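You operate a simulated robot arm through the tools that you are given. There is no shell and no other tool.

You are at the controls of a simulated two-armed robot. One attempt, no reset.

## Task
Open the steel tank, lift the basket on to the small table, drain the tank and shut its valve.
Fine: nothing is left in the tank; its lid stays open; both tubes stay in the basket; the other controls stay.

The check looks at the end state, three seconds after you hand in, the way a careful person would. Anything else that was tipped, shoved, dropped, spilled or broken makes it a failure. Lids that push on must go on centred and level and be pressed home; caps that screw on are set level and turned clockwise until they are tight.

## Robot
Two 7-joint arms with two-finger parallel grippers on one trunk that stands fixed in place. Base frame: the origin is at the foot of the trunk, x ahead of it, y to its left, z up. Readings come in m, degrees, newtons and seconds.
The left shoulder is at [0.05, 0.177, 1.204], the right one opposite. With the tool pointing down near the work surface each hand reaches from about 0.1 to 0.68 m from the base axis, measured 20 degrees to its own side. Payload 3.43 kg a hand.
The tool frame of a hand sits at the grasp point between the pads (the TCP): z along the fingers, y along the line on which they close. The tips reach 0.034 m beyond it. Largest opening 0.128 m; finger width 0.024, thickness 0.012; the body of the gripper, 0.048 by 0.13 m, starts 0.096 m behind the TCP.
Orientation is that of the tool frame in the base frame, as a unit quaternion [x, y, z, w]. With the fingers straight down and closing along the base's y, the tool's x points along the base's -x, its y along +y and its z along -z.

## Interface
- The arms move only by the tool move_arm. It takes "left_targets", "right_targets" or both (then of equal length, played together; a hand with none holds still); each is a list that holds one entry, the list of rows, each a list of 7 numbers: the gripper command, from -1 (fully open) to 1 (shut), values between in proportion, then the shift along the base's x, y, z in m, then the turn, a rotation vector about the base's x, y, z in degrees. In form: [[[claw, dx, dy, dz, ax, ay, az], ...]]. A call has 1 to 20 rows; each row shifts and turns the commanded pose from where the row before left it. A row lasts 0.2 s, in which the tool goes at most 0.05 m and 8.6 degrees; a call with a longer step from one row to the next is refused whole, and so is a gripper value outside its range. Where a pose cannot be reached the arm comes as near as it can. A force on the tool above 90 N (or 10 N above the force at the start of the call, whichever is more), or a blocked arm, ends the call early, and 0.2 s more pass. The fingers move at their own pace (about 0.108 m/s each) and stop on an object; they squeeze with about 21 N. The grip force told is the motor's: it shows also when the fingers shut on nothing. Time passes only in rows, and 0.2 s behind the last, so rows that do not move let the fingers close. The reply holds the time, the measured pose of the TCP, the force on the tool along the base axes, the opening and the grip force, in the units named above and with some noise, with the torque about the TCP (base axes, N m) and any sound that the robot's microphone picked up.
- Cameras (640 x 400 px; columns grow to the right, rows downward): "scene" is now at [0.1319, -0.0609, 1.3655]; the picture's right is [-0.68, -0.73, 0.00], its down [-0.43, 0.40, -0.81] and it looks along [0.59, -0.55, -0.59] (base axes); focal length 214 px, centre (320, 200). "left" rides on the left gripper at [0.076, 0.011, -0.16] in its tool frame; the picture's right is [-0.15, 0.99, 0.00], its down [-0.88, -0.13, -0.46] and it looks along [-0.45, -0.07, 0.89] (tool axes); focal length 234 px, centre (320, 200). "right" rides on the right gripper at [0.076, -0.011, -0.16] in its tool frame; the picture's right is [0.15, 0.99, 0.00], its down [-0.88, 0.13, -0.46] and it looks along [-0.45, 0.07, 0.89] (tool axes); focal length 234 px, centre (320, 200). There is no depth. A picture from a camera that has moved, and an enlarged one, comes with that camera's place and axes in the base frame and with its lens.
- get_image(camera): a new picture of that camera. No time passes.
- lift_body(by): slides the trunk up (or, below 0, down) by that many m; the arms and the scene camera ride with it, the base frame stays. It gives what a move gives, with no picture.
- turn_head(pan, tilt): turns the head with the scene camera to pan (to the left, within 80 degrees either way) and tilt (down, from -29 to 69), counted from straight ahead of the robot. It gives what a move gives.
- enlarge(camera, box): a new picture of the part [left, top, right, bottom] of that camera's present view, enlarged. No time passes.
- job_done(): hands the job in; it is judged then, once.

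Places have to be worked out from the pictures, the camera data and where the tool is seen. Open the grippers and draw the arms clear of the work before you hand the job in, unless the task says otherwise.

The tools are called as a command line: name --argument value ..., lists and objects as JSON in quotes. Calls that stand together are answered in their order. move_arm: Moves the arms, as the interface text tells. Its arguments: {"type":"object","properties":{"left_targets":{"type":"array","items":{"type":"array","items":{"type":"array","items":{"type":"number"}}}},"right_targets":{"type":"array","items":{"type":"array","items":{"type":"array","items":{"type":"number"}}}}},"required":[]} The other tools are called the same way: lift_body (by) moves the trunk up or down; turn_head (pan, tilt) turns the head that bears the scene camera; get_image (camera) takes a picture; enlarge (camera, box) takes an enlarged picture of a part of a camera's view; job_done () hands the job in.

At the start:

```text
t: 0.0
left_ee_pos: [0.3027, 0.0228, 1.3149]
left_tool_rot: [-0.001, 1.0, -0.001, 0.0]
left_force: [-0.1, 0.9, 0.2]
left_ft_torque: [0.02, 0.01, -0.03]
left_opening: 0.1281
left_grip_force: 0.0
right_ee_pos: [0.4113, -0.2944, 1.2767]
right_tool_rot: [0.0, 1.0, 0.001, 0.001]
right_force: [-1.0, 0.2, 0.2]
right_ft_torque: [0.02, -0.02, 0.03]
right_opening: 0.1281
right_grip_force: 0.0
trunk travel left (down, up): [-0.375, 0.026]
head pan, tilt (commanded): [-43.0, 36.1]
```

scene: 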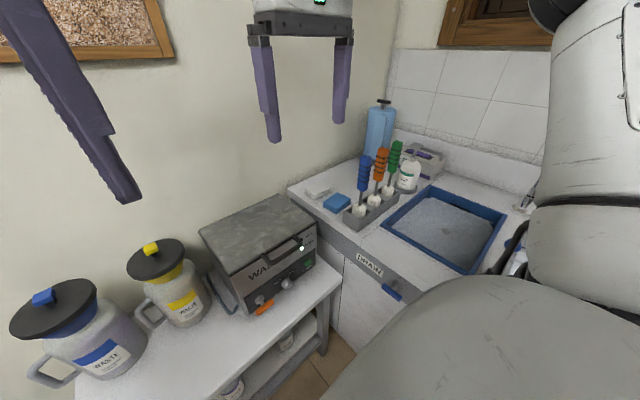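
right: 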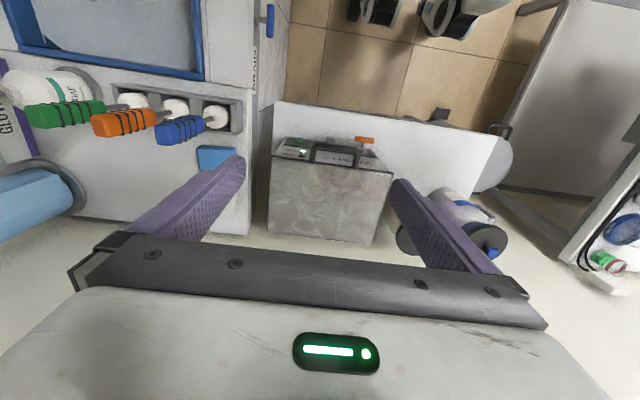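
left: 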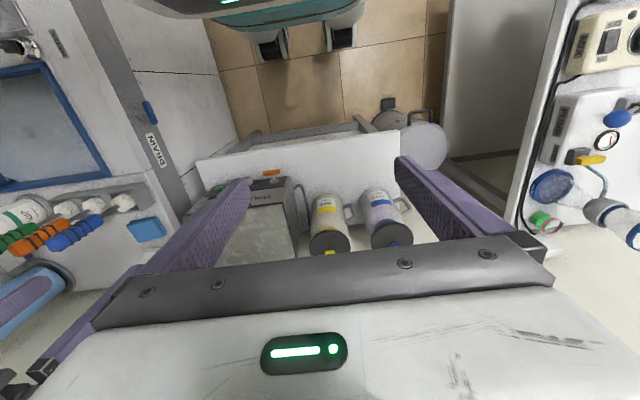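

I see a steel box ("WA..." water bath?) on a bench ahead, with a sink to the right. First I look around with the head to understand the scene.

turn_head --pan 0 --tilt 45

```text
t: 1.1
left_ee_pos: [0.3044, 0.0238, 1.3157]
left_tool_rot: [0.001, 1.0, 0.0, 0.0]
left_force: [-4.3, 37.5, -13.1]
left_ft_torque: [-6.11, -1.61, -2.6]
left_opening: 0.1279
left_grip_force: 0.1
right_ee_pos: [0.4105, -0.2936, 1.277]
right_tool_rot: [0.0, 1.0, 0.0, 0.0]
right_force: [0.0, -0.5, 0.1]
right_ft_torque: [0.01, -0.02, 0.0]
right_opening: 0.1281
right_grip_force: 0.0
trunk travel left (down, up): [-0.375, 0.026]
head pan, tilt (commanded): [0.0, 45.0]
```

The left hand now reads a 38 N side force, so the head probably touches the left gripper. I take a picture to see.

get_image --camera "scene"

get_image --camera "left"

```text
taken
camera scene: at [0.1498, -0.0099, 1.3542], right [-0.1, -0.99, 0.0], down [-0.69, 0.07, -0.72], along [0.72, -0.07, -0.69], focal length 214 px, centre (320, 200)
```

scene: 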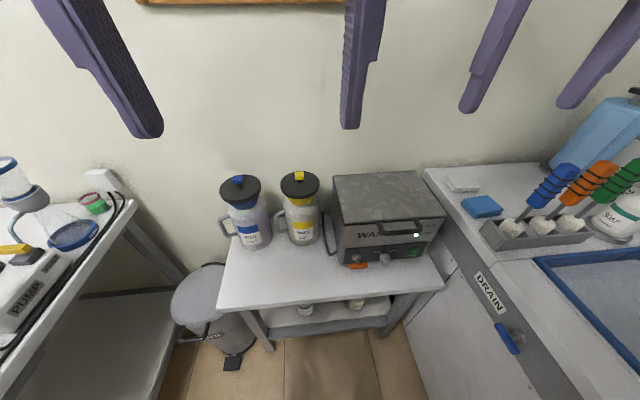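

```text
taken
camera left: at [0.2287, 0.0339, 1.4745], right [0.15, 0.99, 0.0], down [0.88, -0.13, 0.45], along [0.45, -0.07, -0.89], focal length 234 px, centre (320, 200)
```

left: 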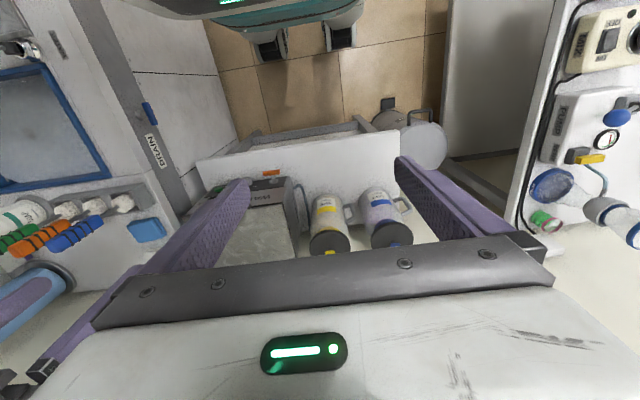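

The head is pressing on the left hand (pan stuck at about -6°). I move the left hand forward and to the left, out of the head's way, with the right hand held still.

move_arm --left_targets '[[[-1, 0.02, 0.04, 0, 0, 0, 0], [-1, 0.02, 0.04, 0, 0, 0, 0], [-1, 0.0, 0.045, 0, 0, 0, 0], [-1, 0.0, 0.045, 0, 0, 0, 0], [-1, 0, 0.045, 0, 0, 0, 0], [-1, 0, 0.045, 0, 0, 0, 0]]]'

```text
t: 2.5
left_ee_pos: [0.3418, 0.2861, 1.3152]
left_tool_rot: [0.001, 1.0, -0.001, 0.0]
left_force: [0.9, 0.3, 0.2]
left_ft_torque: [0.0, 0.0, 0.01]
left_opening: 0.128
left_grip_force: 0.2
right_ee_pos: [0.4095, -0.295, 1.2767]
right_tool_rot: [0.001, 1.0, 0.0, 0.002]
right_force: [-0.2, 0.6, -0.3]
right_ft_torque: [-0.01, -0.03, -0.01]
right_opening: 0.1281
right_grip_force: 0.1
trunk travel left (down, up): [-0.375, 0.026]
head pan, tilt (commanded): [0.0, 45.0]
```

The left hand is free of force now. I look at the scene straight ahead.

get_image --camera "scene"

enlarge --camera "scene" --box '[300, 150, 480, 290]'

```text
taken
camera scene: at [0.1489, -0.0006, 1.3525], right [0.0, -1.0, 0.0], down [-0.71, 0.0, -0.71], along [0.71, 0.0, -0.71], focal length 214 px, centre (320, 200)
```

scene: 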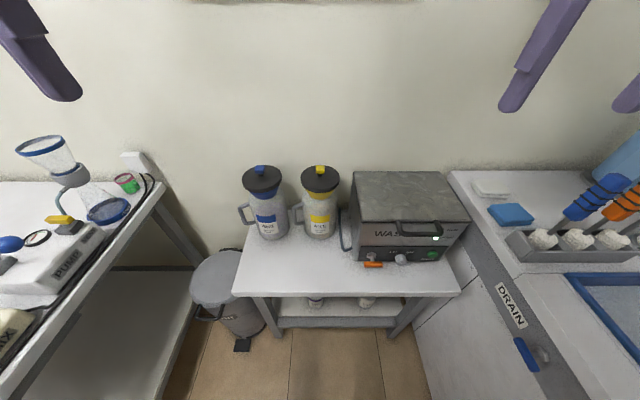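

```text
2.86 times, centred on (390, 220) of scene
camera zoom: at [0.1489, -0.0006, 1.3525], right [0.0, -1.0, 0.0], down [-0.71, 0.0, -0.71], along [0.71, 0.0, -0.71], focal length 613 px, centre (120, 143)
```

zoom: 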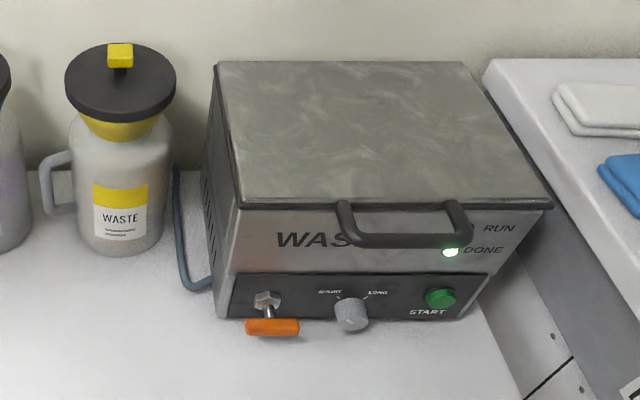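

The tank has a bar handle at the lid front, an orange lever valve at lower left, a SHORT/LONG knob, a START button, and the DONE lamp is lit. I look left and right for the small table.

turn_head --pan 60 --tilt 45

get_image --camera "scene"

turn_head --pan -70 --tilt 45

get_image --camera "scene"

turn_head --pan 0 --tilt 65

get_image --camera "scene"

```text
t: 3.8
left_ee_pos: [0.3441, 0.2834, 1.3152]
left_tool_rot: [-0.001, 1.0, -0.001, -0.001]
left_force: [0.4, 0.8, 0.4]
left_ft_torque: [-0.01, 0.0, 0.01]
left_opening: 0.1279
left_grip_force: 0.0
right_ee_pos: [0.4119, -0.2931, 1.2772]
right_tool_rot: [0.001, 1.0, 0.0, 0.001]
right_force: [-0.4, -0.5, 0.5]
right_ft_torque: [0.02, -0.02, 0.0]
right_opening: 0.1278
right_grip_force: 0.0
trunk travel left (down, up): [-0.375, 0.026]
head pan, tilt (commanded): [60.0, 45.0]
```

```text
taken
camera scene: at [0.1086, 0.0691, 1.3524], right [0.87, -0.5, 0.0], down [-0.35, -0.61, -0.71], along [0.35, 0.61, -0.71], focal length 214 px, centre (320, 200)
```

scene: 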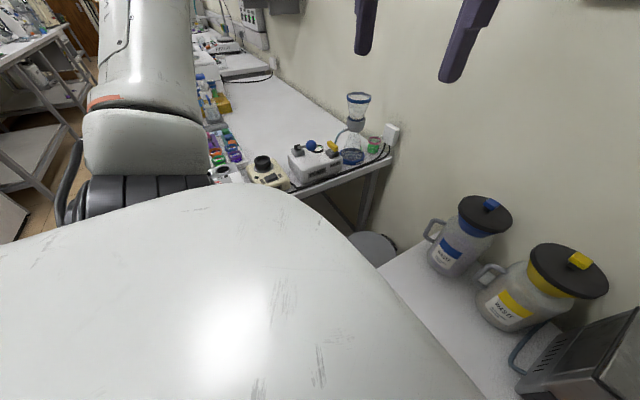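

```text
t: 5.9
left_ee_pos: [0.3421, 0.2833, 1.3149]
left_tool_rot: [-0.001, 1.0, -0.001, 0.0]
left_force: [0.3, 0.2, -0.1]
left_ft_torque: [0.0, -0.01, 0.0]
left_opening: 0.1281
left_grip_force: 0.1
right_ee_pos: [0.4109, -0.2947, 1.2761]
right_tool_rot: [0.001, 1.0, 0.001, -0.001]
right_force: [0.3, -0.5, -0.3]
right_ft_torque: [0.02, 0.03, 0.02]
right_opening: 0.1281
right_grip_force: 0.1
trunk travel left (down, up): [-0.375, 0.026]
head pan, tilt (commanded): [-70.0, 45.0]
```

```text
taken
camera scene: at [0.0958, -0.0777, 1.3524], right [-0.94, -0.34, 0.0], down [-0.24, 0.66, -0.71], along [0.24, -0.66, -0.71], focal length 214 px, centre (320, 200)
```

scene: 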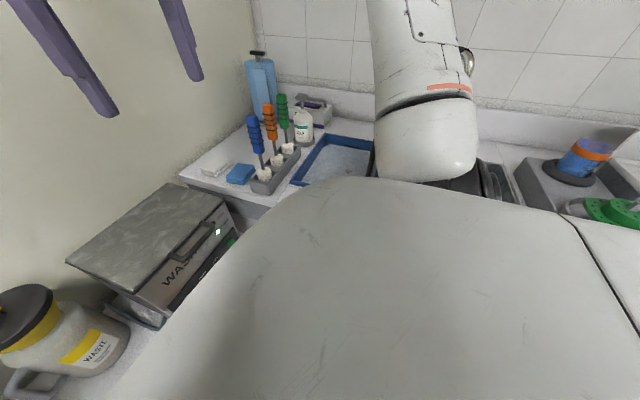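

```text
t: 7.3
left_ee_pos: [0.3432, 0.2831, 1.3158]
left_tool_rot: [0.0, 1.0, -0.001, 0.0]
left_force: [0.5, -0.1, -0.7]
left_ft_torque: [0.0, 0.0, 0.02]
left_opening: 0.128
left_grip_force: 0.0
right_ee_pos: [0.4107, -0.2943, 1.2759]
right_tool_rot: [0.0, 1.0, 0.0, 0.0]
right_force: [0.0, -0.5, -1.1]
right_ft_torque: [-0.02, -0.01, -0.02]
right_opening: 0.1279
right_grip_force: 0.0
trunk travel left (down, up): [-0.375, 0.026]
head pan, tilt (commanded): [0.0, 65.0]
```

```text
taken
camera scene: at [0.1286, -0.0014, 1.3274], right [0.0, -1.0, 0.0], down [-0.91, 0.0, -0.42], along [0.42, 0.0, -0.91], focal length 214 px, centre (320, 200)
```

scene: 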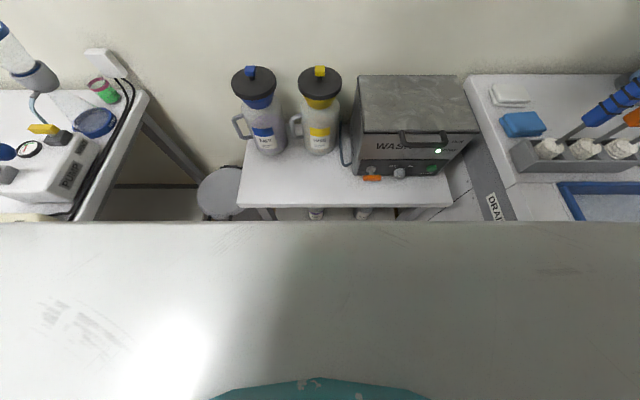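

The only small table in reach is the one the tank and jugs stand on (top ≈ z 0.65, tank front ≈ x 0.53, y −0.12…−0.44, lid top ≈ z 0.88). I look closer at the hose and panel from the hand cameras.

turn_head --pan -15 --tilt 45

enlarge --camera "scene" --box '[150, 130, 350, 330]'

get_image --camera "left"

get_image --camera "right"

```text
t: 8.2
left_ee_pos: [0.343, 0.2834, 1.3152]
left_tool_rot: [0.0, 1.0, 0.0, -0.001]
left_force: [0.0, -1.0, 0.7]
left_ft_torque: [-0.01, 0.02, -0.04]
left_opening: 0.1278
left_grip_force: 0.0
right_ee_pos: [0.4109, -0.2945, 1.2771]
right_tool_rot: [0.0, 1.0, 0.0, 0.0]
right_force: [-0.5, 0.0, -0.2]
right_ft_torque: [0.03, 0.03, 0.0]
right_opening: 0.1282
right_grip_force: 0.1
trunk travel left (down, up): [-0.375, 0.026]
head pan, tilt (commanded): [-15.0, 45.0]
```

```text
2.00 times, centred on (250, 230) of scene
camera zoom: at [0.1465, -0.0223, 1.3523], right [-0.26, -0.97, 0.0], down [-0.68, 0.18, -0.71], along [0.68, -0.18, -0.71], focal length 429 px, centre (460, 140)
```

zoom: 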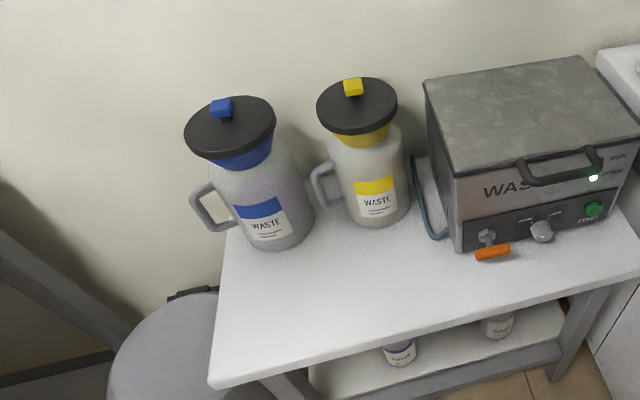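

```text
taken
camera left: at [0.2672, 0.2927, 1.4748], right [0.15, 0.99, 0.0], down [0.88, -0.13, 0.46], along [0.45, -0.07, -0.89], focal length 234 px, centre (320, 200)
```

left: 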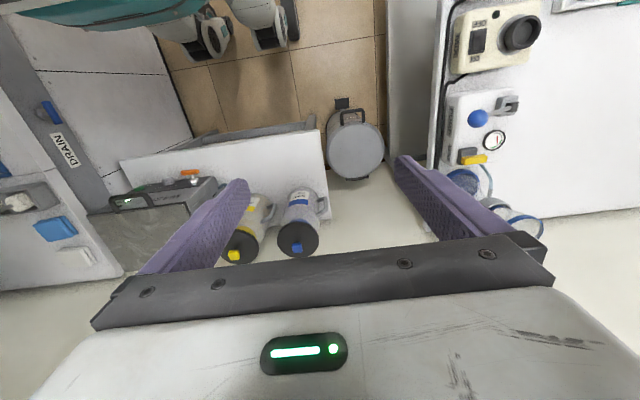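

```text
taken
camera right: at [0.3338, -0.3063, 1.4355], right [-0.15, 0.99, 0.0], down [0.88, 0.13, 0.46], along [0.45, 0.07, -0.89], focal length 234 px, centre (320, 200)
```

right: 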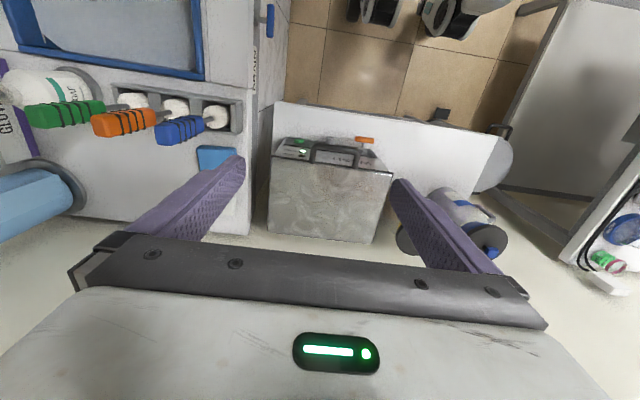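

The hose runs from the tank's left side back to the wall, and the free table area is in front of the jugs. I lower the trunk a bit to bring the arms to working height and check for forces.

lift_body --by -0.15

get_image --camera "scene"

get_image --camera "right"

```text
t: 9.9
left_ee_pos: [0.3431, 0.2837, 1.1657]
left_tool_rot: [-0.001, 1.0, -0.001, 0.0]
left_force: [0.2, -0.4, 0.4]
left_ft_torque: [-0.02, 0.03, -0.01]
left_opening: 0.1278
left_grip_force: 0.2
right_ee_pos: [0.4113, -0.2944, 1.1264]
right_tool_rot: [0.001, 1.0, 0.0, 0.0]
right_force: [0.7, -0.1, 0.8]
right_ft_torque: [0.0, -0.01, 0.01]
right_opening: 0.1281
right_grip_force: 0.0
trunk travel left (down, up): [-0.225, 0.176]
head pan, tilt (commanded): [-15.0, 45.0]
```

```text
taken
camera scene: at [0.1463, -0.0223, 1.2025], right [-0.26, -0.97, 0.0], down [-0.68, 0.18, -0.71], along [0.68, -0.18, -0.71], focal length 214 px, centre (320, 200)
```

scene: 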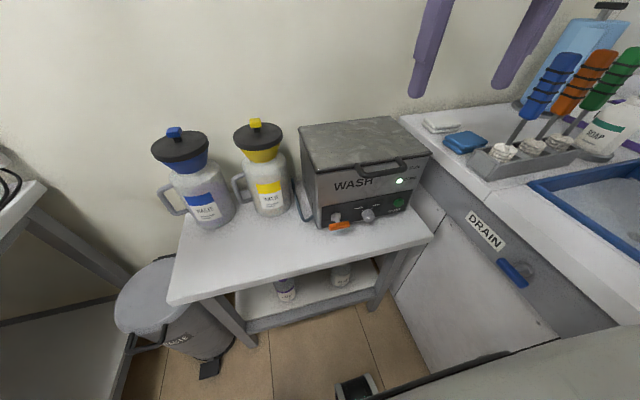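

```text
taken
camera right: at [0.3336, -0.3062, 1.2856], right [-0.15, 0.99, 0.0], down [0.88, 0.13, 0.46], along [0.45, 0.07, -0.89], focal length 234 px, centre (320, 200)
```

right: 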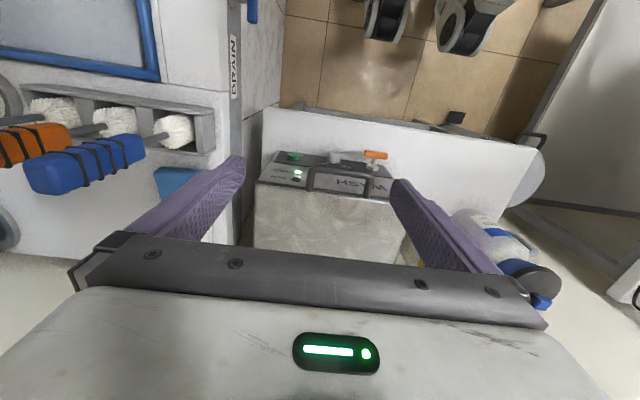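

No contact. I take enlarged views of the tank now, then lower another step for triangulation.

enlarge --camera "scene" --box '[280, 100, 440, 250]'

lift_body --by -0.1

get_image --camera "scene"

enlarge --camera "scene" --box '[280, 60, 440, 210]'

```text
2.67 times, centred on (360, 175) of scene
camera zoom: at [0.1463, -0.0223, 1.2025], right [-0.26, -0.97, 0.0], down [-0.68, 0.18, -0.71], along [0.68, -0.18, -0.71], focal length 572 px, centre (213, 267)
```

zoom: 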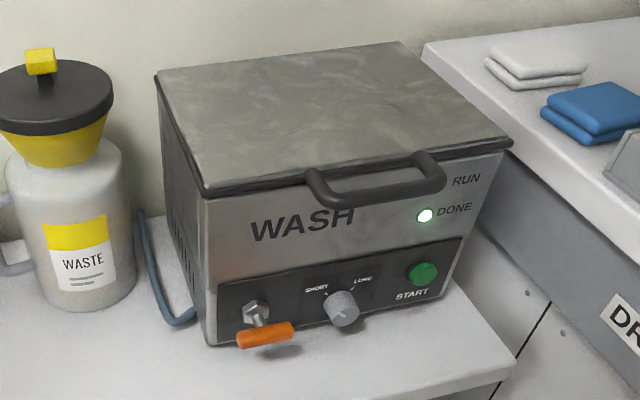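

```text
t: 11.2
left_ee_pos: [0.3425, 0.2826, 1.0658]
left_tool_rot: [-0.001, 1.0, -0.001, 0.0]
left_force: [-0.1, -0.3, -0.7]
left_ft_torque: [0.0, 0.04, 0.01]
left_opening: 0.1279
left_grip_force: 0.0
right_ee_pos: [0.4117, -0.294, 1.0278]
right_tool_rot: [0.001, 1.0, 0.0, 0.0]
right_force: [-0.2, -0.5, 0.7]
right_ft_torque: [0.03, -0.02, -0.01]
right_opening: 0.1282
right_grip_force: 0.1
trunk travel left (down, up): [-0.125, 0.276]
head pan, tilt (commanded): [-15.0, 45.0]
```

```text
taken
camera scene: at [0.1463, -0.0223, 1.1024], right [-0.26, -0.97, 0.0], down [-0.68, 0.18, -0.71], along [0.68, -0.18, -0.71], focal length 214 px, centre (320, 200)
```

scene: 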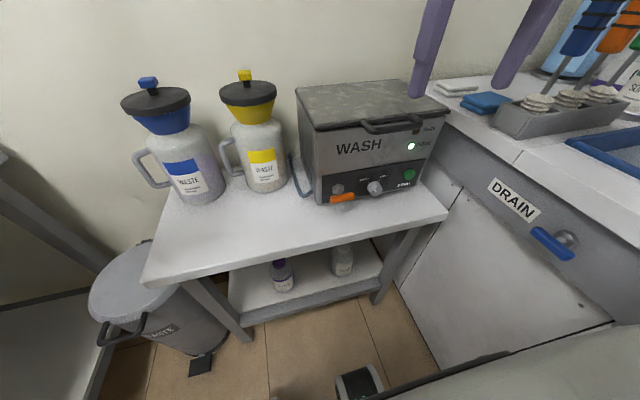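

```text
2.67 times, centred on (360, 135) of scene
camera zoom: at [0.1463, -0.0223, 1.1024], right [-0.26, -0.97, 0.0], down [-0.68, 0.18, -0.71], along [0.68, -0.18, -0.71], focal length 572 px, centre (213, 373)
```

zoom: 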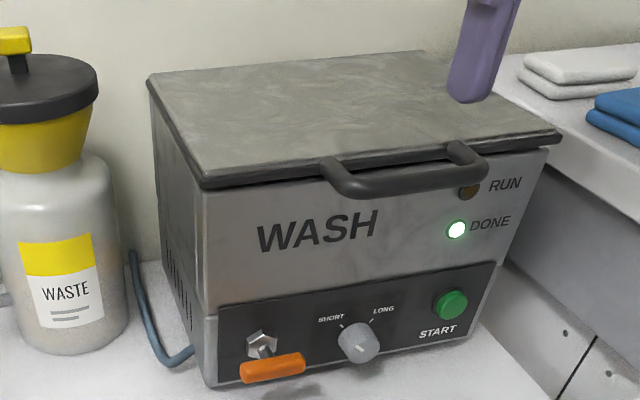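

From two views I place the lid front edge at x≈0.505, y −0.113…−0.39, z≈0.915, the handle bar at x≈0.475, y −0.20…−0.30, and the orange T-handle around (0.47, −0.162, 0.755). I take right-hand camera views of the handle for a better fix.

get_image --camera "right"

enlarge --camera "right" --box '[220, 100, 420, 250]'

enlarge --camera "left" --box '[0, 80, 260, 260]'

```text
taken
camera right: at [0.3336, -0.3062, 1.1856], right [-0.15, 0.99, 0.0], down [0.88, 0.13, 0.46], along [0.45, 0.07, -0.89], focal length 234 px, centre (320, 200)
```

right: 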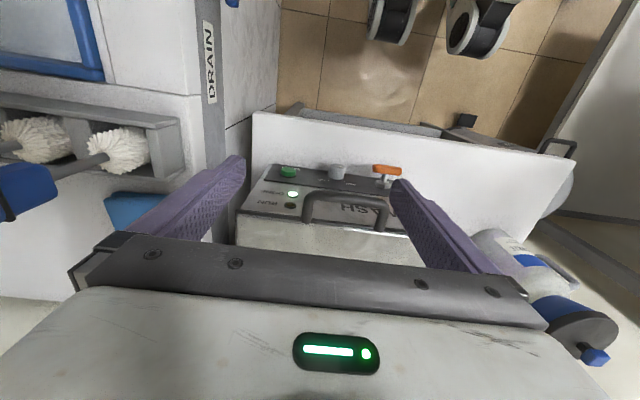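

```text
2.67 times, centred on (320, 175) of right
camera zoom: at [0.3336, -0.3062, 1.1856], right [-0.15, 0.99, 0.0], down [0.88, 0.13, 0.46], along [0.45, 0.07, -0.89], focal length 624 px, centre (320, 267)
```

zoom: 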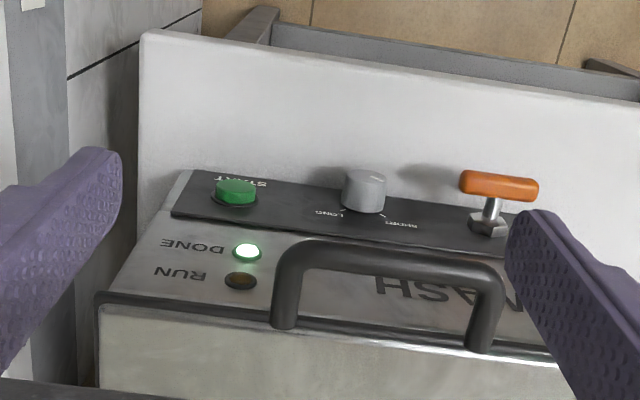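

```text
2.22 times, centred on (130, 170) of left
camera zoom: at [0.267, 0.293, 1.2249], right [0.15, 0.99, 0.0], down [0.88, -0.13, 0.46], along [0.45, -0.07, -0.89], focal length 520 px, centre (742, 267)
```

zoom: 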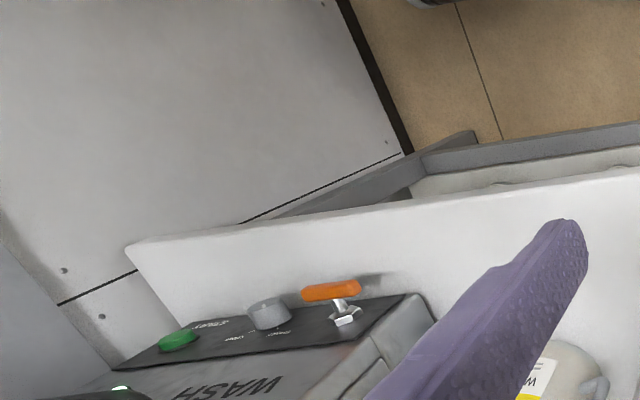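

The bar sits at about x 0.458, z 0.925, ~14 mm thick, with ~3.5 cm clearance to the lid. I raise the trunk 0.2 m so the right arm has room, then turn the right hand to point forward.

lift_body --by 0.2

move_arm --right_targets '[[[1, 0, 0.01, 0, 0, -8, 0], [1, 0, 0.01, 0, 0, -8, 0], [1, 0, 0.01, 0, 0, -8, 0], [1, 0, 0.01, 0, 0, -8, 0], [1, 0, 0, 0, 0, -8, 0], [1, 0, 0, 0, 0, -8, 0]]]'

```text
t: 13.4
left_ee_pos: [0.3429, 0.2838, 1.2652]
left_tool_rot: [-0.001, 1.0, -0.001, 0.0]
left_force: [-0.9, 0.7, 1.0]
left_ft_torque: [-0.01, 0.05, -0.02]
left_opening: 0.128
left_grip_force: 0.0
right_ee_pos: [0.4118, -0.2944, 1.2264]
right_tool_rot: [0.001, 1.0, -0.001, 0.001]
right_force: [-0.5, 0.0, -0.2]
right_ft_torque: [0.01, 0.02, 0.01]
right_opening: 0.1281
right_grip_force: 0.1
trunk travel left (down, up): [-0.325, 0.076]
head pan, tilt (commanded): [-15.0, 45.0]
```

```text
t: 14.8
left_ee_pos: [0.3433, 0.2822, 1.2658]
left_tool_rot: [-0.001, 1.0, -0.001, 0.0]
left_force: [-0.2, 0.2, 0.9]
left_ft_torque: [0.01, -0.03, -0.01]
left_opening: 0.1279
left_grip_force: 0.0
right_ee_pos: [0.4096, -0.253, 1.2281]
right_tool_rot: [0.0, 0.913, 0.002, 0.409]
right_force: [-0.7, 0.4, 0.3]
right_ft_torque: [-0.01, 0.0, 0.0]
right_opening: 0.0001
right_grip_force: 20.9
trunk travel left (down, up): [-0.325, 0.076]
head pan, tilt (commanded): [-15.0, 45.0]
```

The hand has turned 48° freely. I continue the turn to about 84° while descending a little.

move_arm --right_targets '[[[1, 0, 0, -0.03, 0, -8, 0], [1, 0, 0, -0.03, 0, -8, 0], [1, 0, 0, -0.03, 0, -8, 0], [1, 0, 0, -0.03, 0, -8, 0], [1, 0, 0, -0.03, 0, -4, 0], [1, 0, 0, -0.03, 0, 0, 0]]]'

get_image --camera "scene"

```text
t: 16.2
left_ee_pos: [0.3439, 0.2838, 1.265]
left_tool_rot: [-0.001, 1.0, 0.001, 0.0]
left_force: [0.1, 0.7, -0.6]
left_ft_torque: [0.04, 0.02, 0.04]
left_opening: 0.1279
left_grip_force: 0.0
right_ee_pos: [0.5116, -0.2643, 1.0948]
right_tool_rot: [0.001, 0.743, 0.001, 0.669]
right_force: [-0.3, -0.4, -0.3]
right_ft_torque: [-0.01, 0.0, 0.0]
right_opening: 0.0
right_grip_force: 20.8
right hand out of reach, approached as far as the arm can: row 2, 3, 4, 5
trunk travel left (down, up): [-0.325, 0.076]
head pan, tilt (commanded): [-15.0, 45.0]
```

```text
taken
camera scene: at [0.1467, -0.0226, 1.3024], right [-0.26, -0.97, 0.0], down [-0.68, 0.18, -0.71], along [0.68, -0.18, -0.71], focal length 214 px, centre (320, 200)
```

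scene: 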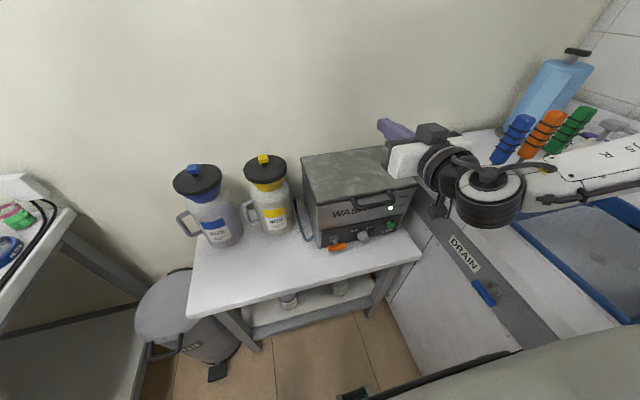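

The arm reports it is cramped in this pose; the last row may be reachable as the hand gets lower. I wait a row to see where it settles.

move_arm --right_targets '[[[1, 0, 0, 0, 0, 0, 0], [1, 0, 0, 0, 0, 0, 0]]]'

```text
t: 16.8
left_ee_pos: [0.3428, 0.2842, 1.2645]
left_tool_rot: [0.0, 1.0, -0.001, -0.001]
left_force: [0.1, 0.5, -0.7]
left_ft_torque: [-0.01, 0.0, -0.01]
left_opening: 0.1278
left_grip_force: 0.0
right_ee_pos: [0.5121, -0.2644, 1.0955]
right_tool_rot: [0.001, 0.743, 0.0, 0.67]
right_force: [-0.2, -0.8, 1.0]
right_ft_torque: [0.04, 0.01, -0.04]
right_opening: 0.0002
right_grip_force: 20.6
trunk travel left (down, up): [-0.325, 0.076]
head pan, tilt (commanded): [-15.0, 45.0]
```

With the tool pointing forward the right arm is too cramped near its shoulder; the left arm has more room to reach the handle. I bring the right hand back up to tool-down and aside.

move_arm --right_targets '[[[1, -0.005, 0, 0.03, 0, 8, 0], [1, -0.005, 0, 0.03, 0, 8, 0], [1, -0.01, -0.005, 0.03, 0, 8, 0], [1, -0.01, -0.005, 0.03, 0, 8, 0], [1, -0.01, -0.01, 0.02, 0, 8, 0], [1, -0.01, -0.01, 0.02, 0, 8, 0], [1, -0.01, -0.01, 0.02, 0, 8, 0], [1, -0.01, -0.02, 0, 0, 8, 0], [1, -0.01, -0.02, 0, 0, 8, 0], [1, -0.01, -0.02, 0, 0, 8, 0], [1, -0.01, -0.02, 0, 0, 4, 0]]]'

get_image --camera "scene"

```text
t: 19.2
left_ee_pos: [0.3433, 0.284, 1.2661]
left_tool_rot: [-0.001, 1.0, 0.0, 0.0]
left_force: [-0.1, 0.3, 0.5]
left_ft_torque: [-0.01, 0.02, -0.02]
left_opening: 0.1282
left_grip_force: 0.0
right_ee_pos: [0.4117, -0.386, 1.2763]
right_tool_rot: [-0.001, 1.0, 0.001, -0.001]
right_force: [-0.7, -1.0, 0.1]
right_ft_torque: [0.03, -0.02, 0.01]
right_opening: 0.0
right_grip_force: 20.8
trunk travel left (down, up): [-0.325, 0.076]
head pan, tilt (commanded): [-15.0, 45.0]
```

```text
taken
camera scene: at [0.1464, -0.0226, 1.3024], right [-0.26, -0.97, 0.0], down [-0.68, 0.18, -0.71], along [0.68, -0.18, -0.71], focal length 214 px, centre (320, 200)
```

scene: 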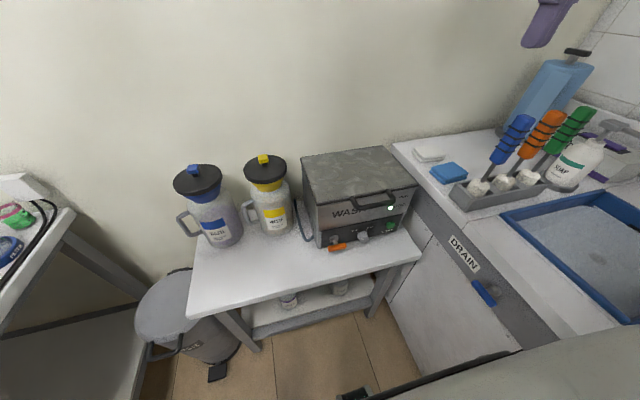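

The right hand is parked tool-down clear of the work. Now I bring the left hand across to the tank's front, tool down, closing its fingers and yawing 25° to the right on the way.

move_arm --left_targets '[[[1, 0.02, -0.02, -0.015, 0, 0, -8], [1, 0.02, -0.035, -0.015, 0, 0, -8], [1, 0.015, -0.045, -0.012, 0, 0, -8], [1, 0.005, -0.048, -0.012, 0, 0, -1], [1, 0, -0.048, -0.012, 0, 0, 0], [1, 0, -0.048, -0.012, 0, 0, 0], [1, 0, -0.048, -0.012, 0, 0, 0], [1, 0, -0.048, -0.012, 0, 0, 0], [1, 0, -0.048, -0.01, 0, 0, 0], [1, 0, -0.045, 0, 0, 0, 0]]]'

get_image --camera "scene"

```text
t: 21.6
left_ee_pos: [0.4323, -0.1265, 1.1598]
left_tool_rot: [0.182, 0.983, -0.014, -0.003]
left_force: [-0.1, -0.2, 0.3]
left_ft_torque: [0.02, -0.04, -0.04]
left_opening: 0.0002
left_grip_force: 21.5
right_ee_pos: [0.4118, -0.3852, 1.2755]
right_tool_rot: [-0.001, 1.0, 0.0, 0.001]
right_force: [-0.5, 0.0, -0.4]
right_ft_torque: [0.02, -0.02, 0.01]
right_opening: 0.0
right_grip_force: 21.0
trunk travel left (down, up): [-0.325, 0.076]
head pan, tilt (commanded): [-15.0, 45.0]
stopped in row 10 (left hand): the arm was blocked; the commanded pose is now the measured one
```

```text
taken
camera scene: at [0.146, -0.0228, 1.3025], right [-0.26, -0.97, 0.0], down [-0.68, 0.18, -0.71], along [0.68, -0.18, -0.71], focal length 214 px, centre (320, 200)
```

scene: 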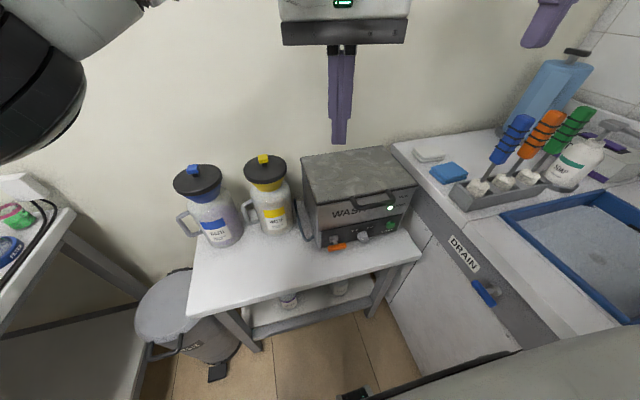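

The left arm was blocked in the last row, perhaps by nearing the right wrist. I move the right hand farther to the right and up, then see with the camera.

move_arm --right_targets '[[[1, 0, -0.03, 0.01, 0, 0, 0], [1, 0, -0.03, 0.01, 0, 0, 0], [1, 0, -0.03, 0.01, 0, 0, 0], [1, 0, -0.03, 0.01, 0, 0, 0], [1, 0, -0.03, 0, 0, 0, 0]]]'

turn_head --pan -15 --tilt 0

get_image --camera "scene"

```text
t: 22.8
left_ee_pos: [0.4319, -0.1268, 1.1601]
left_tool_rot: [0.182, 0.983, -0.015, -0.003]
left_force: [0.9, -0.3, 1.0]
left_ft_torque: [0.03, 0.01, 0.03]
left_opening: 0.0
left_grip_force: 20.9
right_ee_pos: [0.4019, -0.5321, 1.294]
right_tool_rot: [0.0, 1.0, -0.001, 0.002]
right_force: [-0.8, -0.1, -0.3]
right_ft_torque: [-0.01, 0.03, 0.01]
right_opening: 0.0
right_grip_force: 21.3
right hand out of reach, approached as far as the arm can: row 4, 5
trunk travel left (down, up): [-0.325, 0.076]
head pan, tilt (commanded): [-15.0, 45.0]
```

```text
t: 23.9
left_ee_pos: [0.4305, -0.127, 1.1603]
left_tool_rot: [0.182, 0.983, -0.014, -0.002]
left_force: [-0.5, 0.8, -0.5]
left_ft_torque: [0.02, -0.03, 0.0]
left_opening: 0.0
left_grip_force: 21.3
right_ee_pos: [0.4011, -0.5315, 1.2938]
right_tool_rot: [0.002, 1.0, -0.001, 0.003]
right_force: [-0.5, -0.2, 0.3]
right_ft_torque: [0.0, 0.02, 0.01]
right_opening: 0.0
right_grip_force: 21.5
trunk travel left (down, up): [-0.325, 0.076]
head pan, tilt (commanded): [-15.0, 0.0]
```

```text
taken
camera scene: at [0.1549, -0.0246, 1.3733], right [-0.26, -0.97, 0.0], down [0.0, 0.0, -1.0], along [0.97, -0.26, 0.0], focal length 214 px, centre (320, 200)
```

scene: 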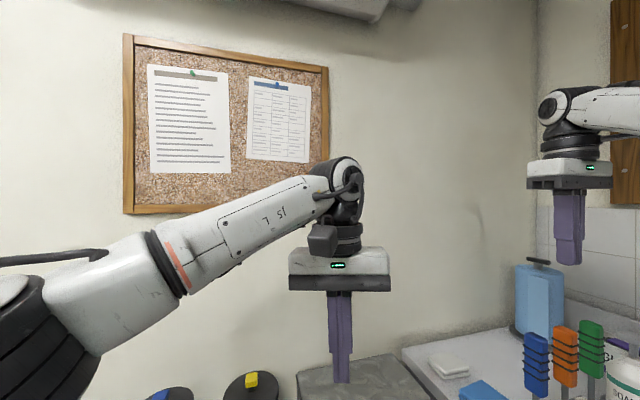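

The left arm is across with the elbow on the left; nothing is visibly touching now. I start tilting the left hand forward while descending in front of the tank.

move_arm --left_targets '[[[1, -0.005, 0, -0.02, -3.0, -7.9, 0], [1, -0.005, -0.005, -0.02, -3.0, -7.9, 0], [1, -0.005, -0.005, -0.02, -3.0, -7.9, 0], [1, -0.005, -0.01, -0.02, -3.0, -7.9, 0], [1, -0.005, -0.01, -0.02, -3.0, -7.9, 0]]]'

get_image --camera "scene"

```text
t: 25.1
left_ee_pos: [0.4058, -0.1607, 1.0587]
left_tool_rot: [0.177, 0.916, -0.077, 0.353]
left_force: [-0.2, -0.5, -0.7]
left_ft_torque: [-0.01, -0.01, -0.01]
left_opening: 0.0
left_grip_force: 21.5
right_ee_pos: [0.4017, -0.5315, 1.2942]
right_tool_rot: [0.001, 1.0, -0.001, 0.002]
right_force: [-0.1, -0.7, -0.2]
right_ft_torque: [-0.01, -0.01, 0.01]
right_opening: 0.0001
right_grip_force: 20.8
trunk travel left (down, up): [-0.325, 0.076]
head pan, tilt (commanded): [-15.0, 0.0]
```

```text
taken
camera scene: at [0.1548, -0.0247, 1.3734], right [-0.26, -0.97, 0.0], down [0.0, 0.0, -1.0], along [0.97, -0.26, 0.0], focal length 214 px, centre (320, 200)
```

scene: 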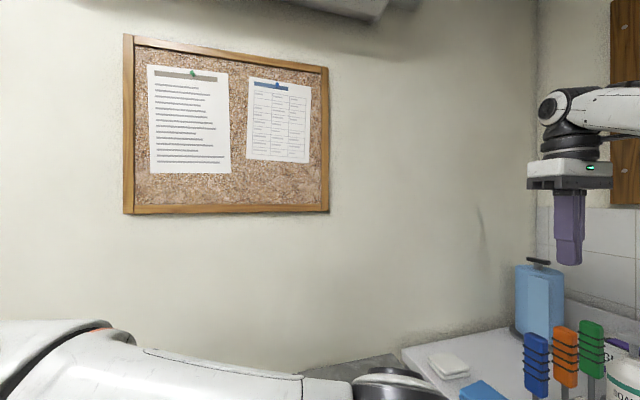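

Free so far. I tilt the head down to watch and continue tilting the hand to nearly horizontal while descending to z≈0.90 in front of the handle.

turn_head --pan -15 --tilt 40

move_arm --left_targets '[[[1, -0.003, -0.012, -0.03, -3.0, -7.9, 0], [1, -0.003, -0.012, -0.03, -3.0, -7.9, 0], [1, -0.003, -0.012, -0.03, -3.0, -7.9, 0], [1, -0.003, -0.012, -0.03, -3.0, -7.9, 0], [1, -0.003, -0.012, -0.03, -3.0, -7.9, 0]]]'

get_image --camera "scene"

get_image --camera "left"

```text
t: 26.2
left_ee_pos: [0.4057, -0.1612, 1.0589]
left_tool_rot: [0.177, 0.916, -0.076, 0.352]
left_force: [0.8, -0.4, -0.7]
left_ft_torque: [-0.03, 0.0, 0.04]
left_opening: 0.0
left_grip_force: 21.4
right_ee_pos: [0.4017, -0.5314, 1.2953]
right_tool_rot: [0.001, 1.0, -0.001, 0.002]
right_force: [0.6, -0.8, -1.0]
right_ft_torque: [-0.01, 0.01, 0.01]
right_opening: 0.0
right_grip_force: 20.1
trunk travel left (down, up): [-0.325, 0.076]
head pan, tilt (commanded): [-15.0, 40.0]
```

```text
t: 27.6
left_ee_pos: [0.4452, -0.1443, 0.9714]
left_tool_rot: [0.119, 0.741, -0.11, 0.651]
left_force: [0.0, -0.6, 0.4]
left_ft_torque: [-0.02, 0.01, -0.03]
left_opening: 0.0001
left_grip_force: 20.7
left hand out of reach, approached as far as the arm can: row 4, 5
right_ee_pos: [0.402, -0.5314, 1.2955]
right_tool_rot: [0.001, 1.0, -0.001, 0.001]
right_force: [-0.1, -0.3, -0.7]
right_ft_torque: [-0.03, -0.01, -0.02]
right_opening: 0.0
right_grip_force: 21.0
trunk travel left (down, up): [-0.325, 0.076]
head pan, tilt (commanded): [-15.0, 40.0]
stopped in row 5 (left hand): the arm was blocked; the commanded pose is now the measured one
```

```text
taken
camera scene: at [0.1502, -0.0233, 1.3096], right [-0.26, -0.97, 0.0], down [-0.62, 0.17, -0.77], along [0.74, -0.2, -0.64], focal length 214 px, centre (320, 200)
```

scene: 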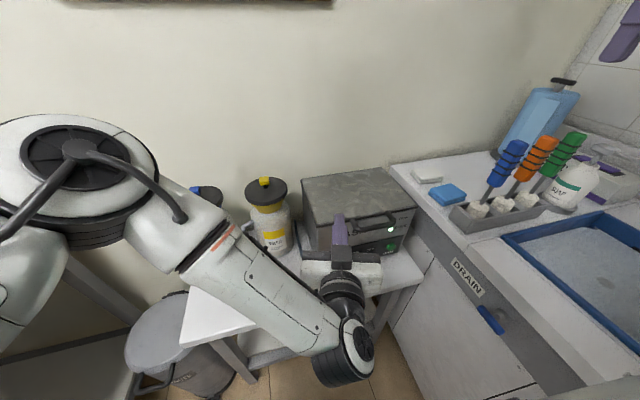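

```text
taken
camera left: at [0.29, -0.0817, 0.9166], right [0.33, 0.93, 0.14], down [-0.36, -0.01, 0.93], along [0.87, -0.36, 0.33], focal length 234 px, centre (320, 200)
```

left: 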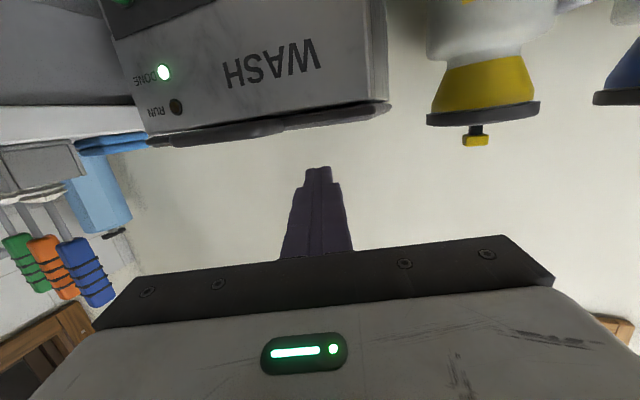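

The trunk's bulk keeps the hand from pointing straight forward here, so I'll instead approach the handle from the left with the fingers pointing to −y (like a rod under the handle). I rotate the left hand to that orientation while lifting slightly.

move_arm --left_targets '[[[1, -0.003, -0.003, 0.02, -4.555, 5.556, -3.838], [1, -0.003, -0.003, 0.02, -4.555, 5.556, -3.838], [1, -0.003, -0.003, 0.02, -4.555, 5.556, -3.838], [1, -0.003, -0.005, 0.02, -4.555, 5.556, -3.838], [1, -0.003, -0.005, 0.02, -4.555, 5.556, -3.838], [1, -0.003, -0.005, 0, -4.555, 5.556, -3.838], [1, -0.003, -0.005, 0, -4.555, 5.556, -3.838]]]'

get_image --camera "scene"

```text
t: 29.2
left_ee_pos: [0.4219, -0.1723, 1.0712]
left_tool_rot: [0.064, 0.807, -0.482, 0.337]
left_force: [0.3, -1.2, 0.4]
left_ft_torque: [0.0, 0.0, 0.0]
left_opening: 0.0001
left_grip_force: 20.4
right_ee_pos: [0.4023, -0.5313, 1.2944]
right_tool_rot: [0.001, 1.0, -0.001, 0.001]
right_force: [0.7, -0.4, 0.1]
right_ft_torque: [-0.02, -0.01, -0.02]
right_opening: 0.0
right_grip_force: 20.7
trunk travel left (down, up): [-0.325, 0.076]
head pan, tilt (commanded): [-15.0, 40.0]
```

```text
taken
camera scene: at [0.1502, -0.023, 1.3097], right [-0.26, -0.97, 0.0], down [-0.62, 0.17, -0.77], along [0.74, -0.2, -0.64], focal length 214 px, centre (320, 200)
```

scene: 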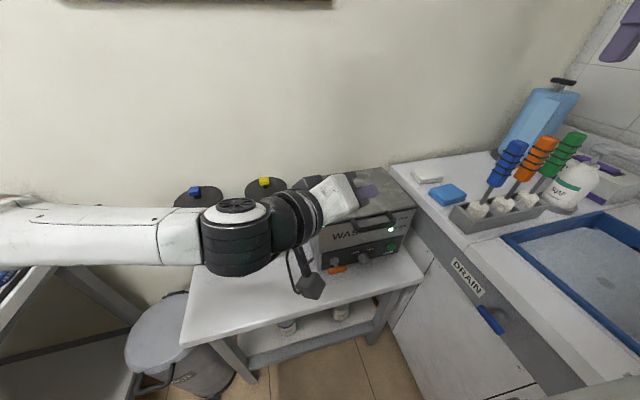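

Moving freely. I complete the rotation so the fingers point to −y, keeping the hand above and in front of the lid.

move_arm --left_targets '[[[1, -0.003, -0.005, 0, -4.555, 5.556, -3.838], [1, -0.003, -0.005, 0, -4.555, 5.556, -3.838], [1, -0.003, -0.005, 0, -4.555, 5.556, -3.838], [1, -0.003, -0.005, 0, -4.555, 5.556, -3.838], [1, -0.003, -0.005, 0, -4.555, 5.556, -3.838], [1, -0.003, -0.005, 0, -4.555, 5.556, -3.838]]]'

get_image --camera "scene"

get_image --camera "left"

```text
t: 30.6
left_ee_pos: [0.4041, -0.2035, 1.0705]
left_tool_rot: [0.0, -0.705, 0.709, -0.001]
left_force: [-0.2, 0.4, -0.3]
left_ft_torque: [-0.01, 0.01, 0.02]
left_opening: 0.0001
left_grip_force: 21.1
right_ee_pos: [0.402, -0.5305, 1.2949]
right_tool_rot: [0.002, 1.0, 0.0, 0.001]
right_force: [0.6, -0.5, -0.2]
right_ft_torque: [0.01, 0.0, 0.01]
right_opening: 0.0001
right_grip_force: 21.2
trunk travel left (down, up): [-0.325, 0.076]
head pan, tilt (commanded): [-15.0, 40.0]
```

```text
taken
camera scene: at [0.1502, -0.0233, 1.3096], right [-0.26, -0.97, 0.0], down [-0.62, 0.17, -0.77], along [0.74, -0.2, -0.64], focal length 214 px, centre (320, 200)
```

scene: 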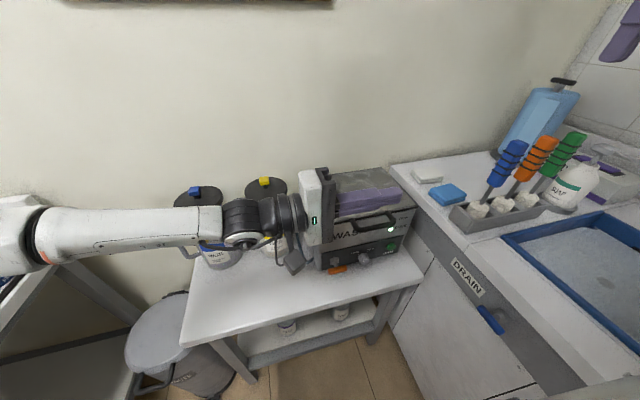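

```text
taken
camera left: at [0.329, -0.0459, 1.0587], right [0.15, 0.0, -0.99], down [0.88, 0.46, 0.13], along [0.45, -0.89, 0.07], focal length 234 px, centre (320, 200)
```

left: 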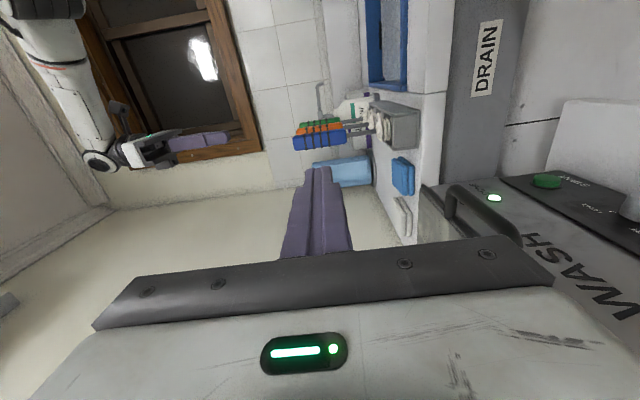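

The left hand now points to −y with its camera on the robot side. I enlarge its view to fix the handle relative to the fingers.

enlarge --camera "left" --box '[280, 120, 600, 320]'

enlarge --camera "scene" --box '[280, 140, 440, 290]'

```text
2.00 times, centred on (440, 220) of left
camera zoom: at [0.329, -0.0459, 1.0587], right [0.15, 0.0, -0.99], down [0.88, 0.46, 0.13], along [0.45, -0.89, 0.07], focal length 468 px, centre (80, 160)
```

zoom: 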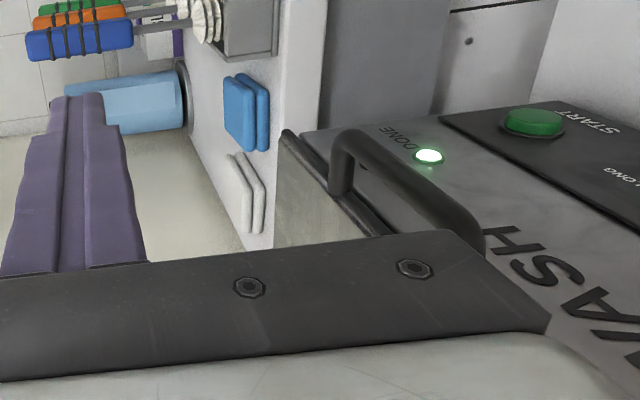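

```text
2.67 times, centred on (360, 215) of scene
camera zoom: at [0.1502, -0.0233, 1.3096], right [-0.26, -0.97, 0.0], down [-0.62, 0.17, -0.77], along [0.74, -0.2, -0.64], focal length 572 px, centre (213, 160)
```

zoom: 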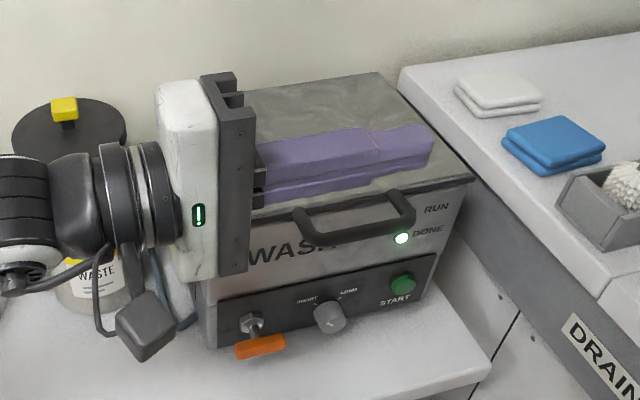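

Handle bar confirmed at about x 0.462, z 0.919, legs at y≈−0.20 and −0.30. I descend in front of it to z≈0.88 and then slide the fingers in under the handle.

move_arm --left_targets '[[[1, 0, -0.007, -0.038, 0, 0, 0], [1, 0, 0, -0.038, 0, 0, 0], [1, 0, 0, -0.038, 0, 0, 0], [1, 0, 0, -0.038, 0, 0, 0], [1, 0, 0, -0.038, 0, 0, 0], [1, 0, 0, 0, 0, 0, 0]]]'

enlarge --camera "left" --box '[200, 60, 520, 260]'

enlarge --camera "scene" --box '[280, 140, 440, 290]'

```text
t: 32.0
left_ee_pos: [0.4083, -0.2135, 0.8815]
left_tool_rot: [-0.001, -0.706, 0.708, 0.0]
left_force: [0.6, 0.0, -0.6]
left_ft_torque: [-0.03, -0.03, -0.02]
left_opening: 0.0002
left_grip_force: 21.0
right_ee_pos: [0.4018, -0.5303, 1.2951]
right_tool_rot: [0.001, 1.0, -0.001, 0.001]
right_force: [0.5, -0.7, -0.1]
right_ft_torque: [-0.02, -0.03, 0.0]
right_opening: 0.0
right_grip_force: 21.2
trunk travel left (down, up): [-0.325, 0.076]
head pan, tilt (commanded): [-15.0, 40.0]
```

```text
2.00 times, centred on (360, 160) of left
camera zoom: at [0.3321, -0.056, 0.87], right [0.15, 0.0, -0.99], down [0.88, 0.45, 0.13], along [0.45, -0.89, 0.07], focal length 468 px, centre (240, 280)
```

zoom: 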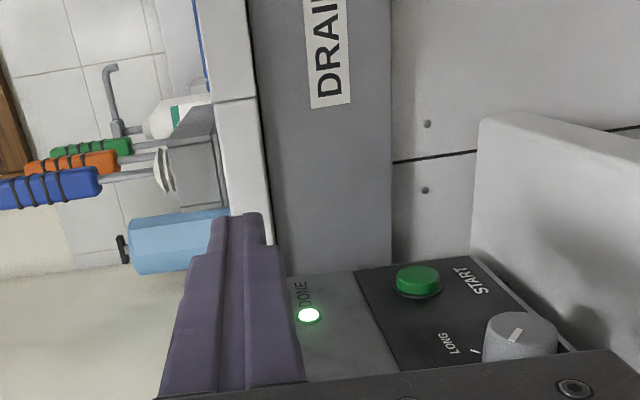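

```text
2.67 times, centred on (360, 215) of scene
camera zoom: at [0.1499, -0.0233, 1.3097], right [-0.26, -0.97, 0.0], down [-0.62, 0.17, -0.77], along [0.74, -0.2, -0.64], focal length 572 px, centre (213, 160)
```

zoom: 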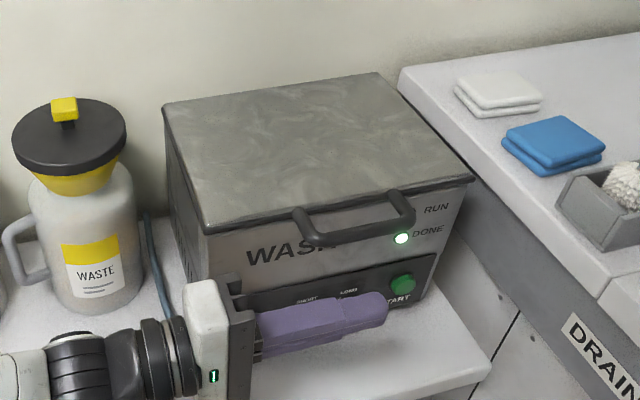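

The fingers are below and in front of the bar as predicted. I slide forward 7 cm under the handle.

move_arm --left_targets '[[[1, 0.025, 0.003, 0, 0, 0, 0], [1, 0.025, 0, 0, 0, 0, 0], [1, 0.02, 0, 0, 0, 0, 0], [1, 0, 0, 0, 0, 0, 0]]]'

enlarge --camera "scene" --box '[280, 140, 440, 290]'

```text
t: 33.0
left_ee_pos: [0.4761, -0.2086, 0.8817]
left_tool_rot: [-0.002, -0.706, 0.708, 0.0]
left_force: [0.1, 0.7, 0.7]
left_ft_torque: [0.04, 0.0, 0.09]
left_opening: 0.0
left_grip_force: 21.5
right_ee_pos: [0.4026, -0.531, 1.2947]
right_tool_rot: [0.001, 1.0, 0.0, 0.001]
right_force: [-0.3, 0.4, 0.5]
right_ft_torque: [0.0, -0.03, 0.01]
right_opening: 0.0001
right_grip_force: 20.2
trunk travel left (down, up): [-0.325, 0.076]
head pan, tilt (commanded): [-15.0, 40.0]
```

```text
2.67 times, centred on (360, 215) of scene
camera zoom: at [0.15, -0.0232, 1.3097], right [-0.26, -0.97, 0.0], down [-0.62, 0.17, -0.77], along [0.74, -0.2, -0.64], focal length 572 px, centre (213, 160)
```

zoom: 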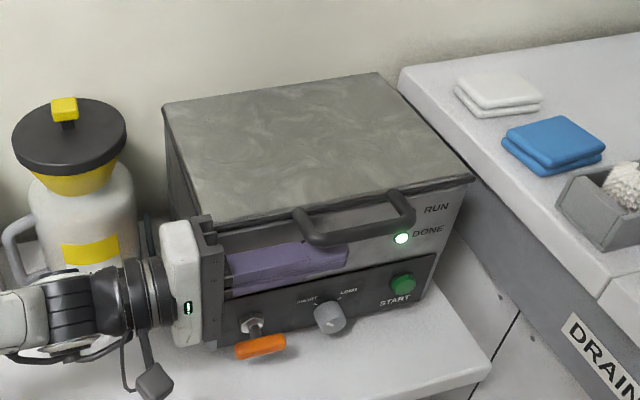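

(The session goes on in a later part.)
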